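You operate a simulated robot arm through the tools that you are given. There is no shell and no other tool. Be economical: measure what you need, move in short steps, check, and stop when the job is done.

Carry out the task below with a simulated robot arm. There is one attempt and no reset: what you move stays moved.

TASK
Open the gauge drawer.

It is judged by the outcome, as a careful person would: the job done as asked, and still so three seconds after it is handed in. It fails if anything else is knocked over, pushed out of place, dropped, spilled or broken.

THE ROBOT
A 6-joint arm with a two-finger parallel gripper, fixed in place. Base frame: the origin is at the foot of the arm, x ahead of it, y to its left, z up. Lengths are in mm, angles in degrees, forces in N, time in s.
With the tool pointing down near the work surface it reaches from about 240 to 660 mm from the base axis. Its first joint turns from -66.0 to 66.0 degrees. Payload 2.9 kg.
Tool frame: the origin (TCP) lies between the finger pads and is the grasp point; the fingertips stand 30 mm ahead of it; z points along the fingers, y is the line along which they close. Largest opening 110 mm; finger width 20, thickness 10; the body of the gripper, 48 by 112 mm, starts 55 mm behind the TCP.
Orientation is told as [roll, pitch, yaw] about the base's x, y, z axes, in that order, counted from this pose: with the fingers straight down and closing along the base's y, the tool's x points along the base's -x, its y along +y and its z along -z.

THE INTERFACE
- The arm moves only by the tool servo_tool. Its argument "deltas" is one flat list of numbers, 7 for each row, row after row: the shift along the tool's x, y, z in units of 25 mm (1.0 is 25 mm), then the turn, a rotation vector about the tool's x, y, z in units of 4 degrees (1.0 is 4 degrees), then the closure in counts, from 0 (fully open) to 255 (shut). In form: [tx, ty, tz, ax, ay, az, claw, tx, ty, tz, ax, ay, az, claw, ...]. A call has 1 to 12 rows; each row shifts and turns the commanded pose from where the row before left it, along the tool's axes as they then stand. A call with a number of a shift or a turn outside -1 to 1 is refused whole. Rows are played at 5 a second. More than 50 mm and 8.6 degrees between two rows, or a gripper value outside its range, and nothing of the call is played. Where a pose cannot be reached the arm comes as near as it can. A force on the tool above 40 N (or 10 N above the force at the start of the call, whichever is more), or a blocked arm, ends the call early, and 0.2 s more pass. Each finger travels about 108 mm/s and halts on what it meets, pressing with about 31 N; the grip force reading is that of the motor and also rises with nothing between the fingers. The clock runs only during rows and for 0.2 s after the last one: add rows that do not move to give the fingers time. The reply holds the time, the measured pose of the TCP, the force on the tool along the base axes, the opening and the grip force, in the units named above and with some noise, and new pictures: "views" is both (left out), scene, wrist or none.
- Cameras (640 x 400 px; columns grow to the right, rows downward): "scene" is fixed at [78.3, 456.5, 1327.8]; the picture's right is [-0.55, -0.84, 0.00], its down [-0.75, 0.49, -0.45] and it looks along [0.38, -0.25, -0.89] (base axes); focal length 214 px, centre (320, 200). "wrist" rides on the gripper at [-36, 0, -57] in the tool frame; the picture's right is [0.00, -1.00, 0.00], its down [0.97, 0.00, -0.24] and it looks along [0.24, 0.00, 0.97] (tool axes); focal length 218 px, centre (320, 200).
- pixel_to_xyz(camera, pixels): there is no depth. For up to 12 entries [column, row, z] of the newest picture of that camera ("zoom" is the newest enlarged one), the place [x, y] in the base frame at which the ray of that pixel passes the height z, good to about 2 mm, but the place of the scene camera against the robot may be out by one fixed shift of up to 25 mm in any direction. No time passes.
- zoom(camera, box): a new picture of the part [left, top, right, bottom] of that camera's present view, enlarged. No time passes.
- hand_in(): hands the job in; it is judged then, once.

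Go step by step. Measure first, check grasps and placings, and put right what went wrong. The budget is 60 turns and 120 pictures, counting those below and the enlarged ones. Unless the task says otherwise, let go and move clear before handing in, and close with one line.

The tools are called by a JSON object that holds its "api" and its "payload". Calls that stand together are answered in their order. servo_tool: Moves the arm, as the interface text tells. Its arguments: {"type":"object","properties":{"deltas":{"type":"array"},"views":{"type":"string","enum":["both","scene","wrist","none"]}},"required":["deltas"]} The other tools are called the same way: pixel_to_xyz (camera, pixels) gives the place at which the rays of pixels pass given heights; zoom (camera, box) takes an enlarged picture of a part of a camera's view; hand_in () hands the job in.

At the start:

```text
time_s: 0.0
tool_pos: [383.8, 110.4, 1000.7]
tool_rot: [0.0, 0.1, 0.1]
contact_force: [-0.2, 1.1, -0.2]
width: 109.8
finger_force: 0.0
```

scene: 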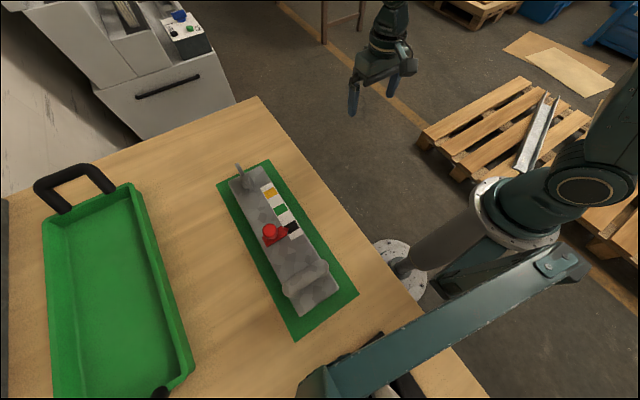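
wrist: 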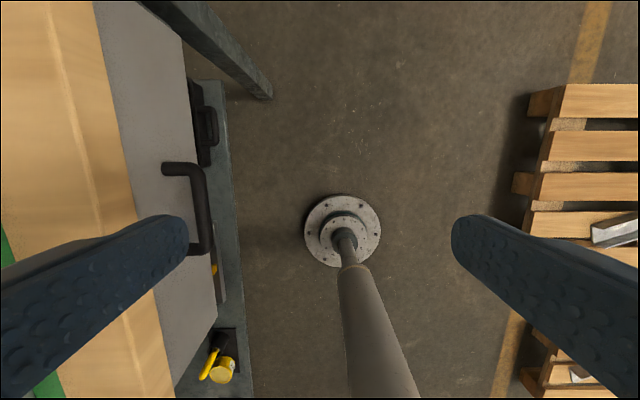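

The wrist view shows a bench at left with a bar handle around (190,210), maybe a drawer; another dark handle sits on a machine in the scene at (168,87). I'll enlarge these.

{"api": "zoom", "payload": {"camera": "wrist", "box": [60, 60, 300, 400]}}

{"api": "zoom", "payload": {"camera": "scene", "box": [60, 0, 280, 140]}}

{"api": "zoom", "payload": {"camera": "scene", "box": [200, 140, 440, 400]}}

{"api": "pixel_to_xyz", "payload": {"camera": "wrist", "pixels": [[165, 168, 660], [205, 168, 660], [205, 250, 660], [165, 168, 600], [205, 250, 600], [95, 10, 707], [175, 395, 707]]}}

```text
1.18 times, centred on (180, 230) of wrist
```

zoom: 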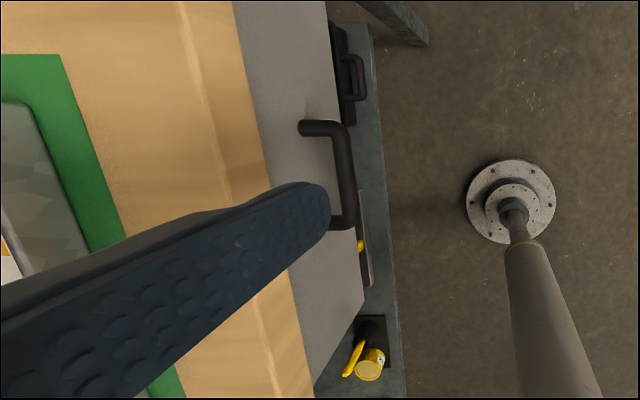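

```text
2.86 times, centred on (170, 70) of scene
```

zoom: 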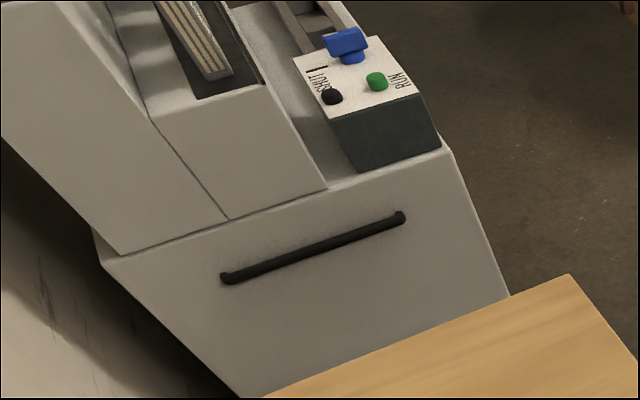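

```text
1.54 times, centred on (320, 270) of scene
```

zoom: 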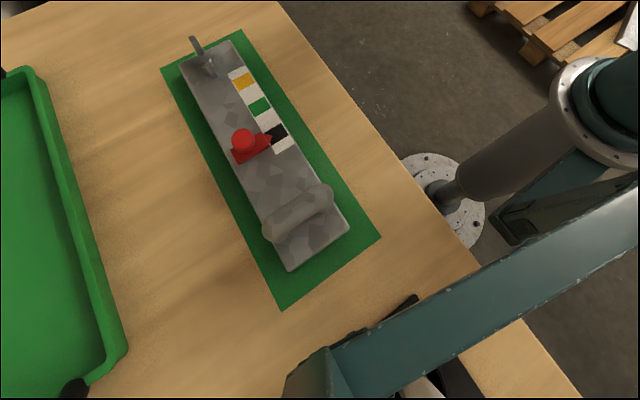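

```text
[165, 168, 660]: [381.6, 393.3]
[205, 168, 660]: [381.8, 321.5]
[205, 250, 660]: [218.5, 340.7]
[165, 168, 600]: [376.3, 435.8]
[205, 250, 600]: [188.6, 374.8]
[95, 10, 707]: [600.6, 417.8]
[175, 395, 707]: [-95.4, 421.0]
```

Bar handle seen on a front that faces −y, under the bench top. I'll tilt the tool to look at this front (labels, height of the handle).

{"api": "servo_tool", "payload": {"deltas": [0, -1, 0, -1, 0, 0, 0, 0, -1, 0, -1, 0, 0, 0, 0, -1, 0, -1, 0, 0, 0, 0, -1, 0, -1, 0, 0, 0, 0, 0, 0, -1, 0, 0, 0, 0, 0, 0, -1, 0, 0, 0, 0, 0, 0, -1, 0, 0, 0, 0, 0, 0, -1, 0, 0, 0, 0, 0, 0, -1, 0, 0, 0, 0, 0, 0, -1, 0, 0, 0]}}

```text
time_s: 2.2
tool_pos: [384.3, 11.2, 990.0]
tool_rot: [40.1, 0.0, -0.1]
contact_force: [0.1, -1.1, 0.2]
width: 110.3
finger_force: 0.2
```

scene: 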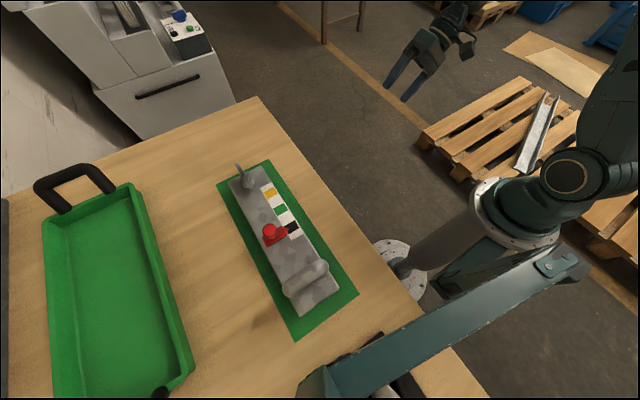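
wrist: 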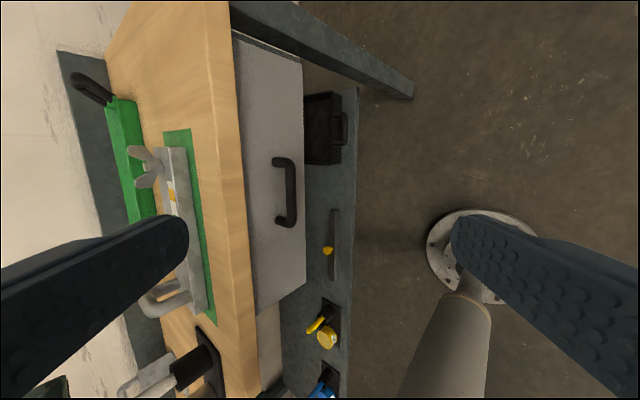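

One drawer front with a bar handle (285,190). I'll enlarge it and the clamp-like things on the bench near (190,370).

{"api": "zoom", "payload": {"camera": "wrist", "box": [100, 240, 340, 400]}}

{"api": "zoom", "payload": {"camera": "wrist", "box": [220, 90, 370, 260]}}

{"api": "zoom", "payload": {"camera": "scene", "box": [280, 310, 440, 400]}}

{"api": "pixel_to_xyz", "payload": {"camera": "wrist", "pixels": [[275, 160, 620], [293, 165, 620], [293, 222, 620], [293, 165, 660], [293, 222, 660], [293, 165, 640], [293, 222, 640], [202, 0, 707], [216, 150, 707], [235, 380, 707]]}}

```text
2.50 times, centred on (220, 320) of wrist
```

zoom: 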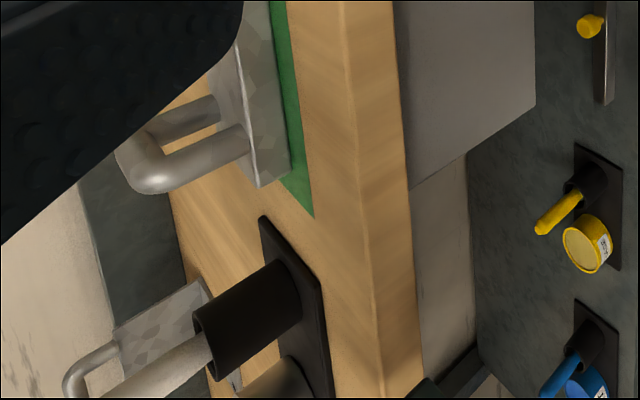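

```text
2.35 times, centred on (295, 175) of wrist
```

zoom: 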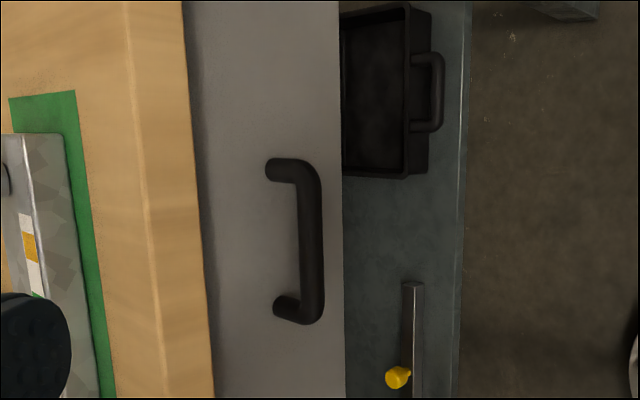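

```text
4.00 times, centred on (360, 355) of scene
```

zoom: 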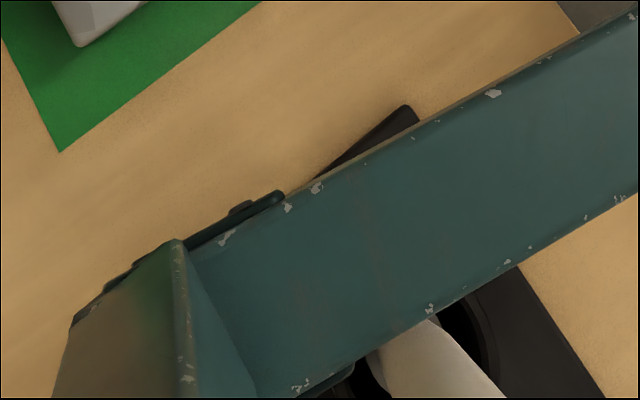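

```text
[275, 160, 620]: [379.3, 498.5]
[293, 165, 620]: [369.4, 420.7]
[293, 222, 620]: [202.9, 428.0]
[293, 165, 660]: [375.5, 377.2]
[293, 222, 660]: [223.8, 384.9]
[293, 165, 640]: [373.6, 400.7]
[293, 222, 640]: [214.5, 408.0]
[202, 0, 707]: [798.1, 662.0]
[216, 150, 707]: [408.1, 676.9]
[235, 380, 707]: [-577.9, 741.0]
```

The two wrist views disagree with a bench top at 707; triangulating gives roughly 880 for the top edge and 755 for the handle. I'll check with the scene camera.

{"api": "pixel_to_xyz", "payload": {"camera": "scene", "pixels": [[260, 97, 707], [440, 310, 707], [260, 97, 880], [440, 310, 880], [350, 203, 707], [350, 203, 880]]}}

{"api": "pixel_to_xyz", "payload": {"camera": "wrist", "pixels": [[216, 150, 880], [293, 165, 755], [293, 222, 755], [275, 160, 755], [305, 150, 700], [303, 65, 707], [212, 80, 880], [240, 20, 870]]}}

```text
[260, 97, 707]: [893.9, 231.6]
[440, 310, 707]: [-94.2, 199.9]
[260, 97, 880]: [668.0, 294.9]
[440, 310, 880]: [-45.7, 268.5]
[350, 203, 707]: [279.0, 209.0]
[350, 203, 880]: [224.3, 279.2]
```

```text
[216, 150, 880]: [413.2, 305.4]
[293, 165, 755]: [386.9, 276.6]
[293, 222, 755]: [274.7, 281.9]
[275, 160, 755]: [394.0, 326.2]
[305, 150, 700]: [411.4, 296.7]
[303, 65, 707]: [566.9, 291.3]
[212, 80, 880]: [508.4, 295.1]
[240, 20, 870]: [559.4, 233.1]
```

Scene camera agrees: the top is at about z 880, y 300, and the bar about y 277, z 755, x 275–390. I'll turn the tool horizontal to point along +y, then measure again.

{"api": "servo_tool", "payload": {"deltas": [0.2, 0, 0, -1, 0, 0, 0, 0.2, 0, 0, -1, 0, 0, 0, 0.2, 0, 0, -1, 0, 0, 0, 0.2, 0, 0, -1, 0, 0, 0, 0.2, 0, 0, -1, 0, 0, 0, 0.2, 0, 0, -1, 0, 0, 0, 0.2, 0, 0, -1, 0, 0, 0, 0.2, 0, 0, -1, 0, 0, 0, 0.2, 0, 0, -1, 0, 0, 0, 0.2, 0, 0, -1, 0, 0, 0, 0.1, 0, 0, -1, 0, 0, 0, 0, 0, 0, -1, 0, 0, 0]}}

```text
time_s: 4.8
tool_pos: [296.6, 31.5, 965.2]
tool_rot: [87.9, 0.0, -0.1]
contact_force: [0.0, -0.8, -0.4]
width: 110.1
finger_force: 0.1
out of reach, approached as far as the arm can: row 10, 11, 12
```

scene: 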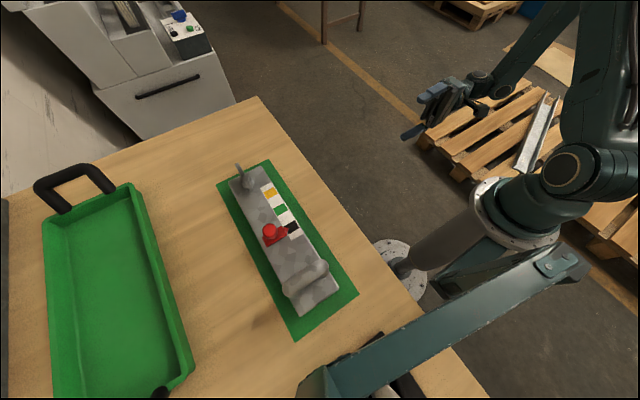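
wrist: 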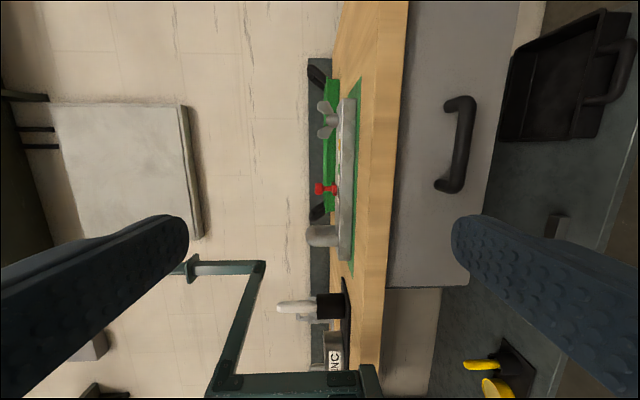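

The horizontal pose is near a reach limit, so I'll yaw the tool towards +x (more radial, closing still vertical) and lower it.

{"api": "servo_tool", "payload": {"deltas": [0, 0, 0, 0, -1, 0, 0, 0, 0, 0, 0, -1, 0, 0, 0, 0, 0, 0, -1, 0, 0, 0, 0, 0, 0, -1, 0, 0, 0, -0.4, 0, 0, -1, 0, 0, 0, -0.8, 0, 0, -1, 0, 0, 0, -0.8, 0, 0, -1, 0, 0, 0, -1, 0, 0, 0, 0, 0]}}

```text
time_s: 6.6
tool_pos: [296.3, 29.5, 889.7]
tool_rot: [88.2, -1.0, -28.1]
contact_force: [-1.1, -0.4, 0.2]
width: 110.0
finger_force: 0.1
```

scene: 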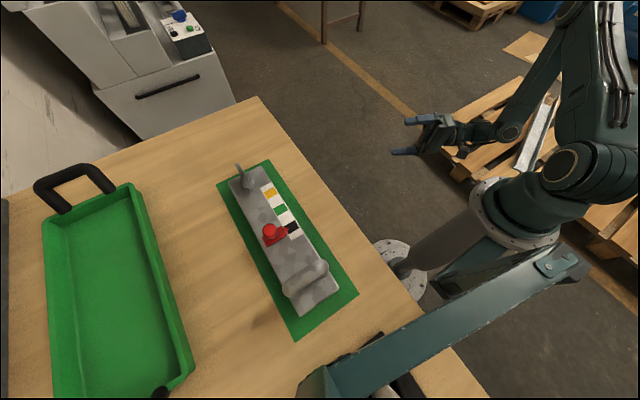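
wrist: 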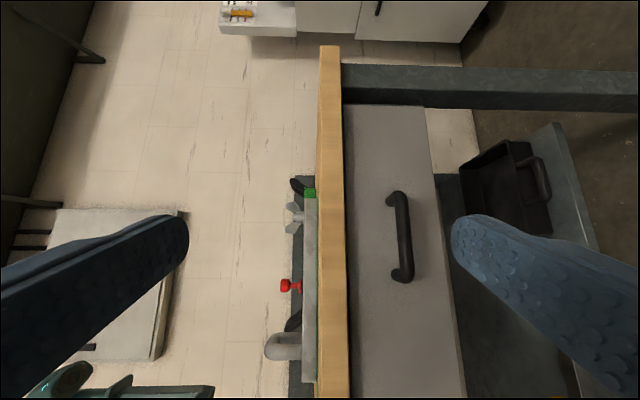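

The handle is in clear view at (403,235). I'll lower and come toward it, then re-measure.

{"api": "servo_tool", "payload": {"deltas": [0.5, -0.8, 0.5, 0, 0, 0, 0, 0.5, -0.8, 0.5, 0, 0, 0, 0, 0.5, -0.8, 0.5, 0, 0, 0, 0, 0.5, -0.8, 0.5, 0, 0, 0, 0, 0.5, -0.8, 0.5, 0, 0, 0, 0, 0.5, -0.8, 0.5, 0, 0, 0, 0]}}

```text
time_s: 8.0
tool_pos: [263.8, 124.9, 766.8]
tool_rot: [88.1, -1.0, -28.0]
contact_force: [-0.2, -0.2, -0.7]
width: 109.9
finger_force: 0.0
```

scene: 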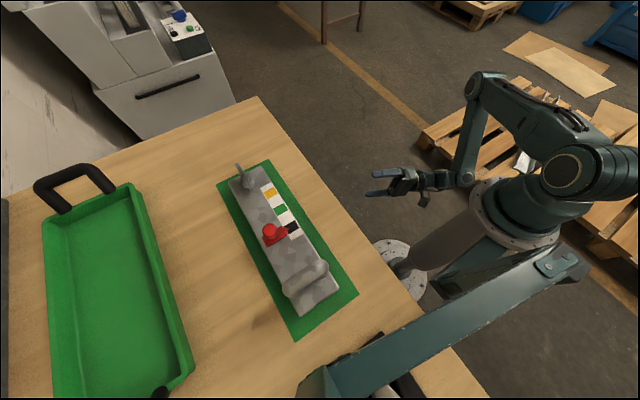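
wrist: 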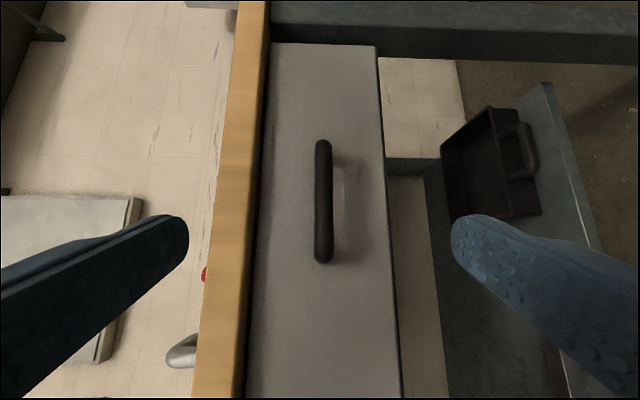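

The bar is now at column ~323, level with the tool axis. I'll advance about 100 mm and 17 mm sideways, then check again.

{"api": "servo_tool", "payload": {"deltas": [0.17, 0, 0.8, 0, 0, 0, 0, 0.17, 0, 0.8, 0, 0, 0, 0, 0.17, 0, 0.8, 0, 0, 0, 0, 0.17, 0, 0.8, 0, 0, 0, 0, 0, 0, 0.8, 0, 0, 0, 0]}}

```text
time_s: 9.2
tool_pos: [255.6, 139.8, 765.3]
tool_rot: [88.0, -0.8, -28.1]
contact_force: [-0.2, 0.0, -0.1]
width: 109.9
finger_force: 0.1
out of reach, approached as far as the arm can: row 1, 2, 3, 4, 5
```

scene: 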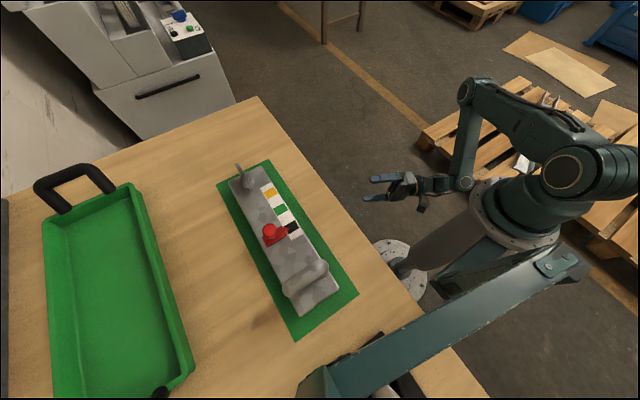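
wrist: 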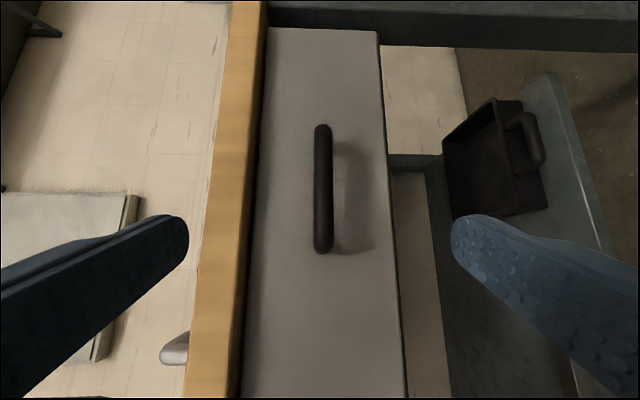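

The wrist is being forced too near the base axis. I'll undo the yaw, move +x, and tip the tool to about 64° roll, which keeps the wrist farther out.

{"api": "servo_tool", "payload": {"deltas": [-0.5, 0, 0, 0, 1, 0, 0, -0.5, 0, 0, 0, 1, 0, 0, -0.5, 0, 0, 0, 1, 0, 0, -0.5, 0, 0, 0, 1, 0, 0, -0.5, 0, 0, 0.5, 1, 0, 0, -0.4, 0, 0, 1, 1, 0, 0, -0.3, 0, 0, 1, 1, 0, 0, 0, 0, 0, 1, 0, 0, 0, 0, 0, 0, 1, 0, 0, 0, 0, 0, 0, 1, 0, 0, 0, 0, 0, 0, 0.5, 0, 0, 0]}}

```text
time_s: 11.6
tool_pos: [330.7, 116.8, 766.9]
tool_rot: [64.1, 0.8, 0.0]
contact_force: [-0.4, 0.4, -0.3]
width: 109.9
finger_force: 0.0
```

scene: 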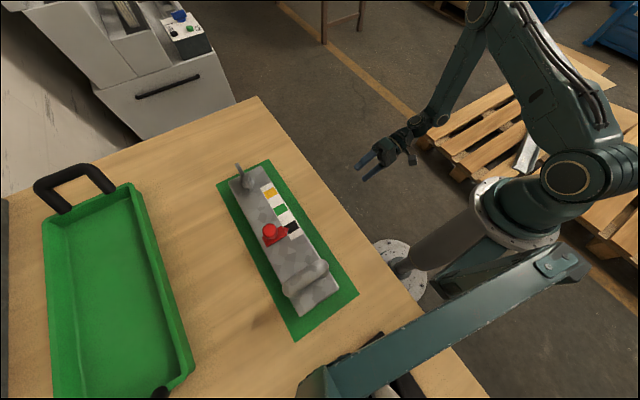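
wrist: 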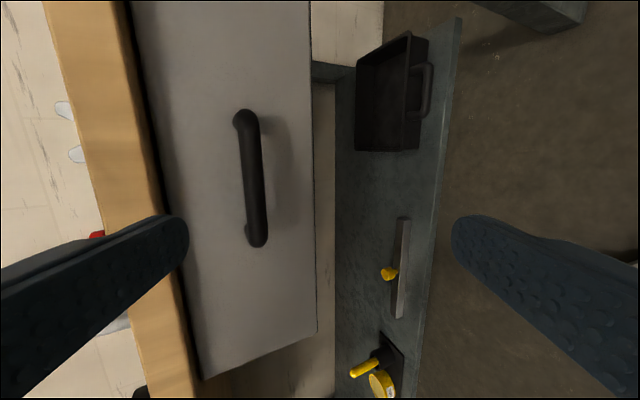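

Reachable and the bar is at (254,178). I'll intersect this ray with candidate heights.

{"api": "pixel_to_xyz", "payload": {"camera": "wrist", "pixels": [[255, 178, 770], [255, 178, 765], [255, 178, 760], [255, 178, 755], [255, 178, 750], [252, 118, 760], [258, 238, 760], [315, 300, 700], [315, 300, 720], [140, 100, 840]]}}

```text
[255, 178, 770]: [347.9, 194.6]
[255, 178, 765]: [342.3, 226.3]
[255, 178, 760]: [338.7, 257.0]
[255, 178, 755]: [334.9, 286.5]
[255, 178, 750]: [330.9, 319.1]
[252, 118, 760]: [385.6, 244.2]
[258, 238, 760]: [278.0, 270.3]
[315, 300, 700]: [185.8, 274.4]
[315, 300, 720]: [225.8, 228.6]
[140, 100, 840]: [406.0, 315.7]
```

Views agree on the bar at about (335, 271, 757). I'll set a ~50 mm opening and go to about 50 mm short of the grasp.

{"api": "servo_tool", "payload": {"deltas": [-0.17, 0.58, 0.4, 0, 0, 0, 140, 0, 0.58, 0.4, 0, 0, 0, 140, 0, 0.58, 0.6, 0, 0, 0, 140, 0, 0.58, 0.6, 0, 0, 0, 140, 0, 0, 0.6, 0, 0, 0, 140, 0, 0, 0.6, 0, 0, 0, 140], "views": "wrist"}}

```text
time_s: 13.0
tool_pos: [334.7, 215.5, 784.2]
tool_rot: [64.0, 0.9, -0.1]
contact_force: [0.0, 1.3, 0.1]
width: 49.6
finger_force: 0.1
```

wrist: 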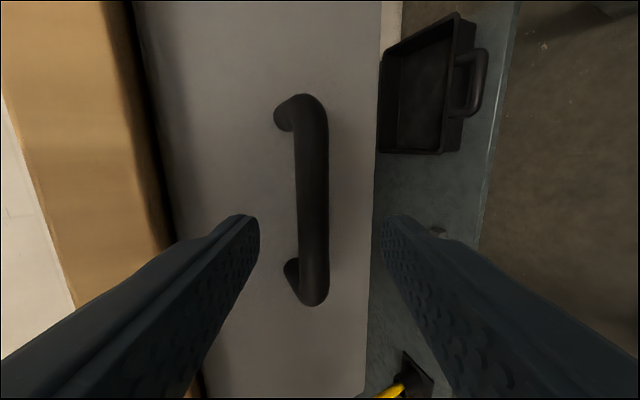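

The bar (column ~314, rows 100–300) lies between the fingers. Advance the last ~50 mm.

{"api": "servo_tool", "payload": {"deltas": [0, 0.1, 0.5, 0, 0, 0, 140, 0, 0, 0.5, 0, 0, 0, 140, 0, 0, 0.5, 0, 0, 0, 140, 0, 0, 0.4, 0, 0, 0, 140], "views": "both"}}

```text
time_s: 14.0
tool_pos: [335.8, 258.8, 765.5]
tool_rot: [64.1, 0.8, -0.1]
contact_force: [-0.2, 0.5, 0.3]
width: 49.5
finger_force: 0.1
```

scene: 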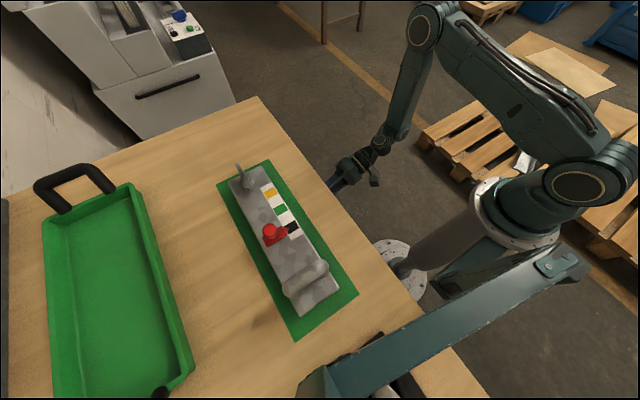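
wrist: 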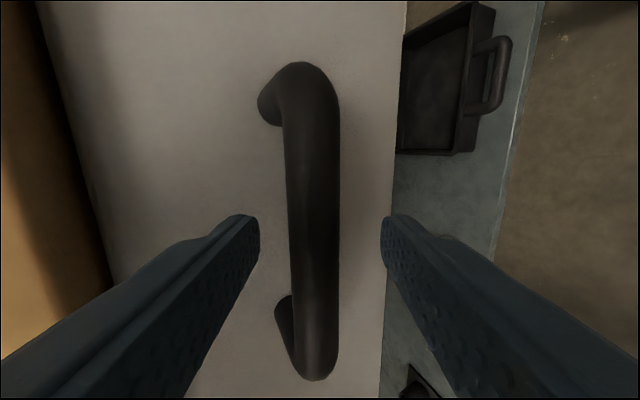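

Bar spans ~310 px, so it's ~20 mm ahead of the TCP; 9 mm more, then close on it.

{"api": "servo_tool", "payload": {"deltas": [0, 0, 0.36, 0, 0, 0, 140, 0, 0, 0, 0, 0, 0, 180, 0, 0, 0, 0, 0, 0, 210, 0, 0, 0, 0, 0, 0, 230, 0, 0, 0, 0, 0, 0, 230], "views": "wrist"}}

```text
time_s: 15.2
tool_pos: [334.7, 266.2, 763.1]
tool_rot: [64.5, 0.8, -0.1]
contact_force: [-1.8, 0.6, 22.6]
width: 19.8
finger_force: 45.0
```

wrist: 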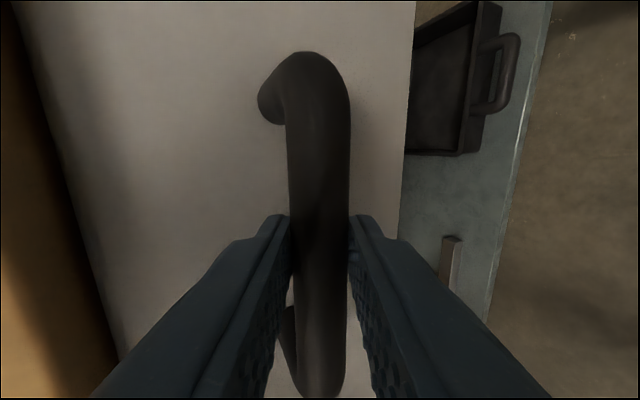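

The bar is gripped (width 19.8), with some vertical strain. Relieve it slightly upward, and pull a little along −y.

{"api": "servo_tool", "payload": {"deltas": [0, 0.07, -0.03, 0, 0, 0, 230, 0, -0.09, -0.18, 0, 0, 0, 230, 0, -0.09, -0.18, 0, 0, 0, 230, 0, -0.09, -0.18, 0, 0, 0, 230, 0, -0.09, -0.18, 0, 0, 0, 230, 0, -0.09, -0.18, 0, 0, 0, 230]}}

```text
time_s: 16.6
tool_pos: [334.7, 240.5, 762.6]
tool_rot: [64.1, 0.9, -0.3]
contact_force: [2.3, 0.5, 10.4]
width: 19.4
finger_force: 44.8
```

scene: 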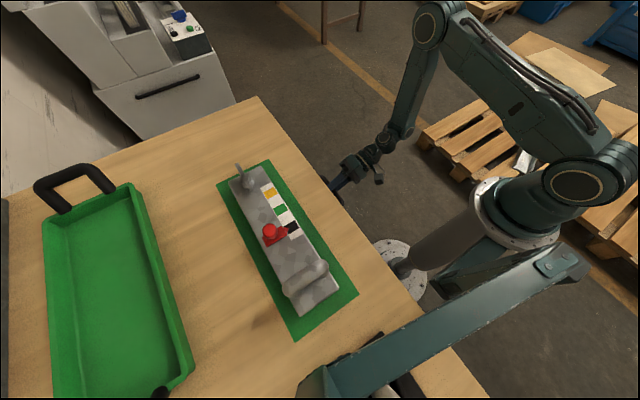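
wrist: 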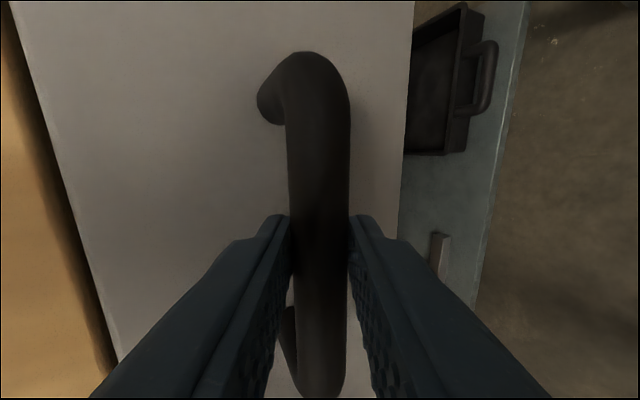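

The drawer is moving (gap to the top widened at left, handle still held). Continue pulling in gentle steps.

{"api": "servo_tool", "payload": {"deltas": [0, -0.13, -0.28, 0, 0, 0, 230, 0, -0.14, -0.29, 0, 0, 0, 230, 0, -0.14, -0.29, 0, 0, 0, 230, 0, -0.14, -0.29, 0, 0, 0, 230, 0, -0.14, -0.29, 0, 0, 0, 230, 0, -0.14, -0.29, 0, 0, 0, 230, 0, -0.14, -0.29, 0, 0, 0, 230, 0, -0.14, -0.29, 0, 0, 0, 230, 0, -0.14, -0.29, 0, 0, 0, 230, 0, -0.14, -0.29, 0, 0, 0, 230]}}

```text
time_s: 18.8
tool_pos: [334.3, 162.1, 762.3]
tool_rot: [64.0, 0.9, -0.1]
contact_force: [4.8, 0.6, 5.6]
width: 19.8
finger_force: 45.2
```

scene: 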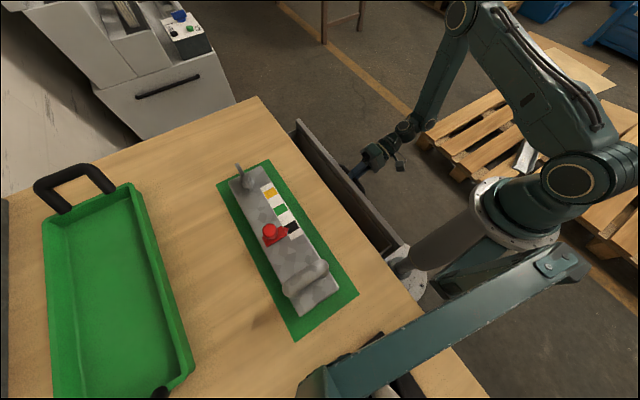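
wrist: 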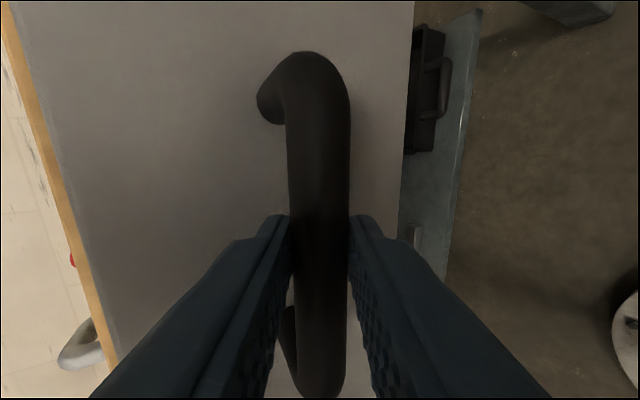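

Open about 100 mm. The drawer's near corner (405,250) appears near the grey column, so I check clearance before pulling further.

{"api": "zoom", "payload": {"camera": "scene", "box": [280, 100, 520, 300]}}

{"api": "pixel_to_xyz", "payload": {"camera": "scene", "pixels": [[298, 121, 850], [408, 246, 850], [400, 250, 707], [395, 180, 760]]}}

```text
2.00 times, centred on (400, 200) of scene
```

zoom: 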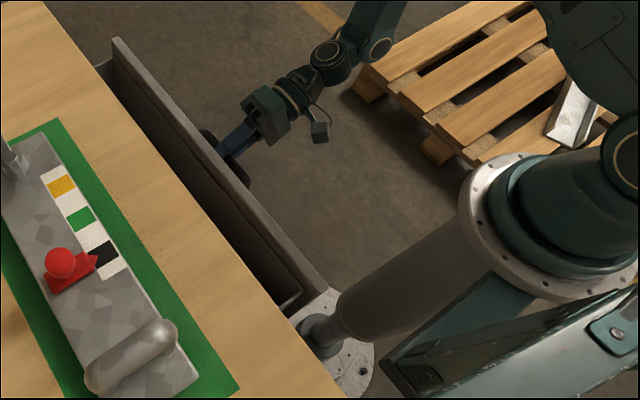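

```text
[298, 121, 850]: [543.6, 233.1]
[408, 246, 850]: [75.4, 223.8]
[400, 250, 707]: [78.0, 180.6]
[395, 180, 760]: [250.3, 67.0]
```

The drawer's near end is at x≈90 and will approach the robot's column; I measure the column's ring before pulling further.

{"api": "pixel_to_xyz", "payload": {"camera": "scene", "pixels": [[472, 195, 700], [472, 215, 700], [495, 180, 700], [525, 248, 700], [472, 195, 600], [472, 215, 600], [495, 180, 600], [525, 248, 600], [472, 205, 800], [440, 240, 500]]}}

{"api": "zoom", "payload": {"camera": "scene", "box": [390, 140, 640, 300]}}

```text
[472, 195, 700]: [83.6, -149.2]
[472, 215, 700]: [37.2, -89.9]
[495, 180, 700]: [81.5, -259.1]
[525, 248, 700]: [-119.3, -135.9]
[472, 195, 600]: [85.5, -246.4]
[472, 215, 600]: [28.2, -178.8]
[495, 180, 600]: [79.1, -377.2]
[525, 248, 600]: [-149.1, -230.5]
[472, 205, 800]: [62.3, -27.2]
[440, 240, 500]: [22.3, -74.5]
```

```text
2.50 times, centred on (515, 220) of scene
```

zoom: 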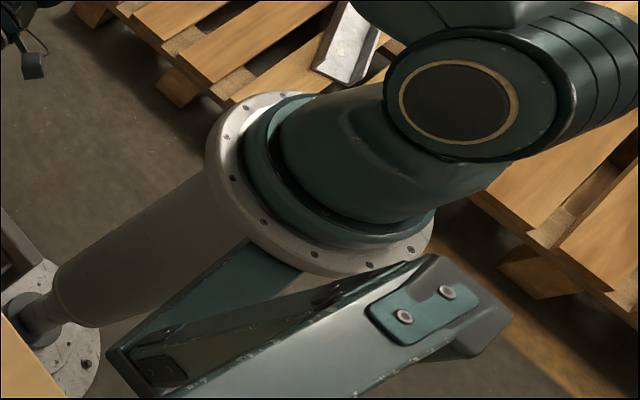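

The ring has ~100 mm radius, so there is room for another ~65–80 mm of pull. Continue gently with the force guard.

{"api": "servo_tool", "payload": {"deltas": [0, -0.14, -0.29, 0, 0, 0, 230, 0, -0.14, -0.29, 0, 0, 0, 230, 0, -0.14, -0.29, 0, 0, 0, 230, 0, -0.14, -0.29, 0, 0, 0, 230, 0, -0.14, -0.29, 0, 0, 0, 230, 0, -0.14, -0.29, 0, 0, 0, 230, 0, -0.14, -0.29, 0, 0, 0, 230, 0, -0.14, -0.29, 0, 0, 0, 230]}}

```text
time_s: 20.6
tool_pos: [334.8, 96.7, 764.1]
tool_rot: [64.1, 0.8, -0.2]
contact_force: [8.7, 0.7, 7.1]
width: 19.5
finger_force: 45.2
```

scene: 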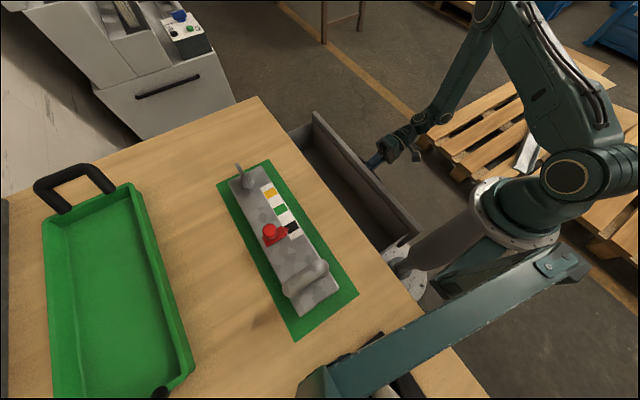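
wrist: 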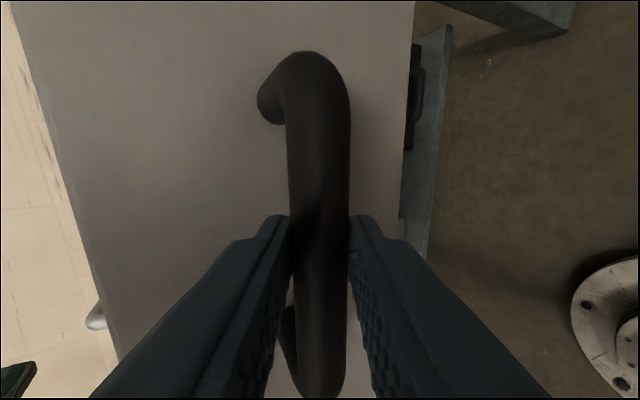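

Open ~170 mm, no stop felt. Check clearance at the near corner.

{"api": "zoom", "payload": {"camera": "scene", "box": [290, 90, 530, 290]}}

{"api": "pixel_to_xyz", "payload": {"camera": "scene", "pixels": [[418, 232, 835], [314, 114, 835], [440, 215, 835], [472, 205, 835], [472, 205, 870]]}}

```text
2.00 times, centred on (410, 190) of scene
```

zoom: 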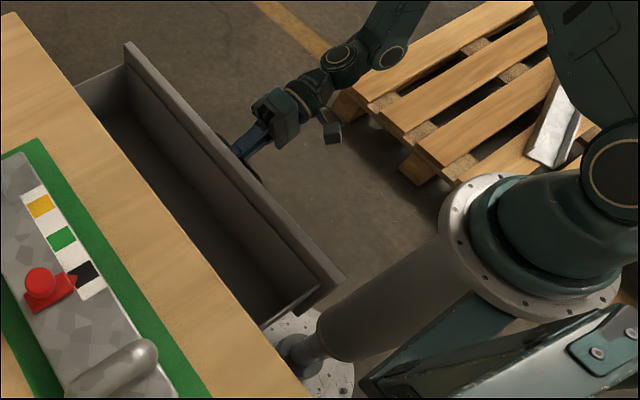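

```text
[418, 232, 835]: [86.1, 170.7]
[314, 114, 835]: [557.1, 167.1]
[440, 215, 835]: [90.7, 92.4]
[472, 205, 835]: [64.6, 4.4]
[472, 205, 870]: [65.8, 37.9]
```

Still clear of the column (~60+ mm spare beyond this step). Pull another 40 mm with the guard.

{"api": "servo_tool", "payload": {"deltas": [0, -0.14, -0.29, 0, 0, 0, 230, 0, -0.14, -0.29, 0, 0, 0, 230, 0, -0.14, -0.29, 0, 0, 0, 230, 0, -0.14, -0.29, 0, 0, 0, 230, 0, -0.14, -0.29, 0, 0, 0, 230]}}

```text
time_s: 21.8
tool_pos: [334.8, 57.6, 762.3]
tool_rot: [64.0, 0.9, -0.1]
contact_force: [9.7, -0.2, 7.6]
width: 19.6
finger_force: 45.2
```

scene: 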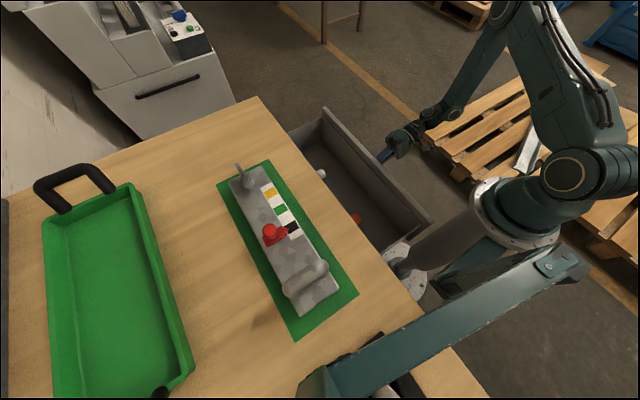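
wrist: 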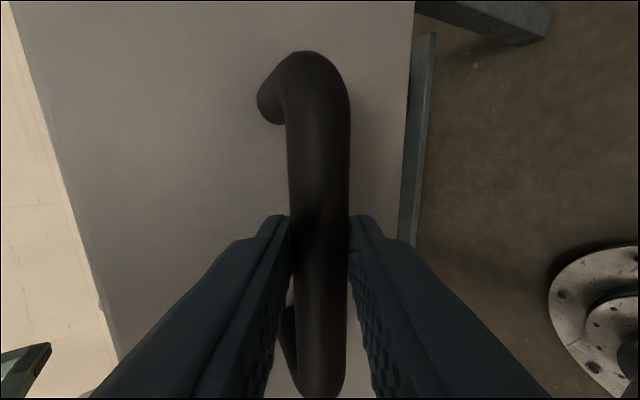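

Now ~210 mm open and items inside are appearing at (322,173) and (357,218). Zoom to judge.

{"api": "zoom", "payload": {"camera": "scene", "box": [290, 90, 530, 290]}}

```text
2.00 times, centred on (410, 190) of scene
```

zoom: 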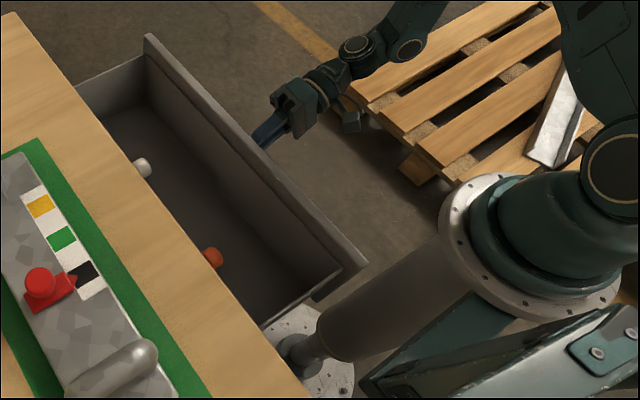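

Column at drawer height is still ~100 px (zoomed) away from the corner; one more ~32 mm pull to uncover the contents.

{"api": "servo_tool", "payload": {"deltas": [0, -0.14, -0.29, 0, 0, 0, 230, 0, -0.14, -0.29, 0, 0, 0, 230, 0, -0.14, -0.29, 0, 0, 0, 230, 0, -0.14, -0.29, 0, 0, 0, 230]}}

{"api": "zoom", "payload": {"camera": "scene", "box": [290, 90, 530, 290]}}

```text
time_s: 22.8
tool_pos: [335.0, 25.4, 763.1]
tool_rot: [64.0, 0.7, -0.1]
contact_force: [15.8, 0.8, 10.0]
width: 19.6
finger_force: 44.4
```

scene: 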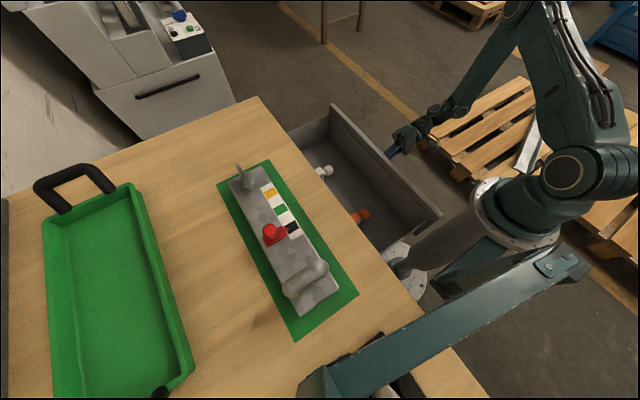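
wrist: 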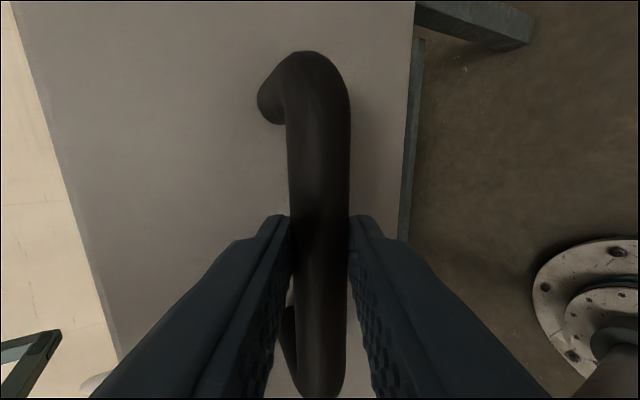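

```text
2.00 times, centred on (410, 190) of scene
```

zoom: 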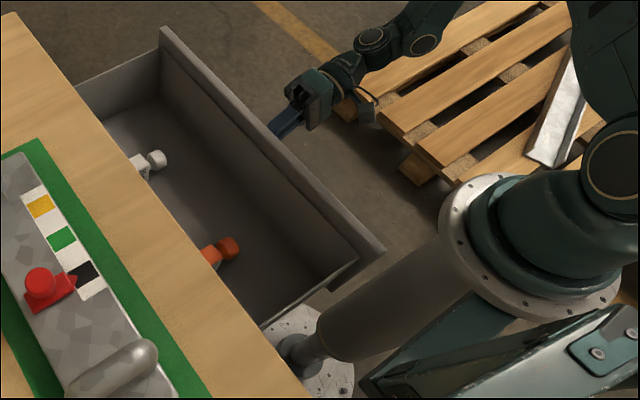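

Drawer ~240 mm open with contents visible. Now release and back off along the fingers.

{"api": "servo_tool", "payload": {"deltas": [0, 0, 0, 0, 0, 0, 190, 0, 0, 0, 0, 0, 0, 140, 0, 0, 0, 0, 0, 0, 140, 0, 0, -0.3, 0, 0, 0, 140, 0, 0, -0.5, 0, 0, 0, 140, 0, 0, -0.7, 0, 0, 0, 140, 0, 0, -0.8, 0, 0, 0, 140]}}

```text
time_s: 24.4
tool_pos: [334.7, -26.4, 788.4]
tool_rot: [64.0, 1.0, -0.1]
contact_force: [-0.8, 0.2, -0.3]
width: 49.4
finger_force: 0.1
```

scene: 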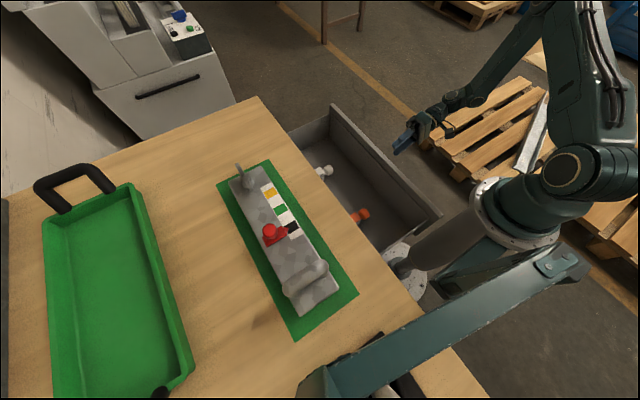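
wrist: 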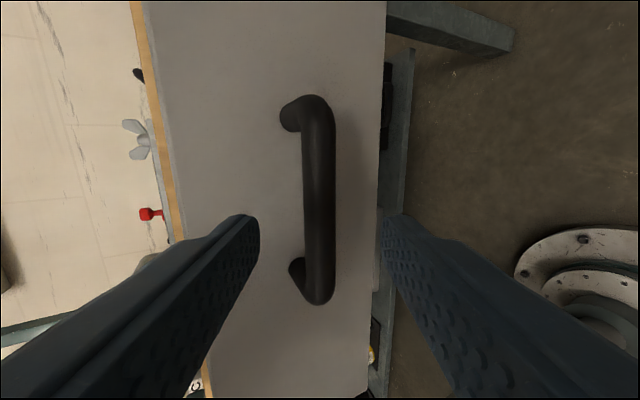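

The fingers are free of the handle (no force) and the drawer stays out at (385,165). I back off a bit more and let time pass to see that it stays.

{"api": "servo_tool", "payload": {"deltas": [0, 0, -0.7, 0, 0, 0, 140, 0, 0, -0.7, 0, 0, 0, 140, 0, 0, 0, 0, 0, 0, 140, 0, 0, 0, 0, 0, 0, 140, 0, 0, 0, 0, 0, 0, 140, 0, 0, 0, 0, 0, 0, 140, 0, 0, 0, 0, 0, 0, 140, 0, 0, 0, 0, 0, 0, 140, 0, 0, 0, 0, 0, 0, 140, 0, 0, 0, 0, 0, 0, 140], "views": "scene"}}

```text
time_s: 26.6
tool_pos: [335.1, -57.4, 804.1]
tool_rot: [64.1, 0.9, -0.1]
contact_force: [0.3, 0.1, 0.1]
width: 49.6
finger_force: 0.1
```

scene: 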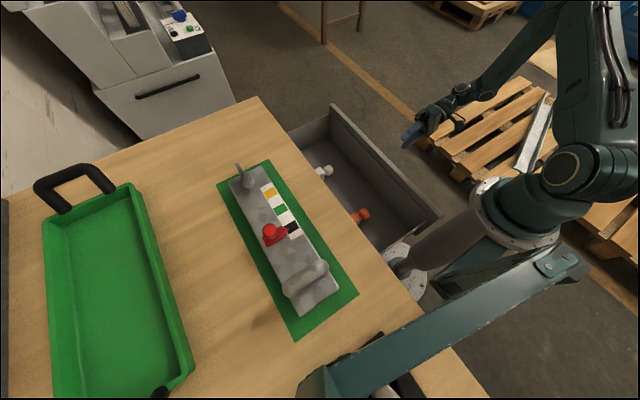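

The drawer stays open and steady, the bench items are unmoved, and the arm is clear. Handing in.

{"api": "hand_in", "payload": {}}

```text
The job is handed in.
```

The gauge drawer is open about 240 mm and stayed put after I let go. The arm is clear of it, and nothing on the bench looks moved. I stopped there to stay clear of the robot's column; no end stop was felt, so it may open further.
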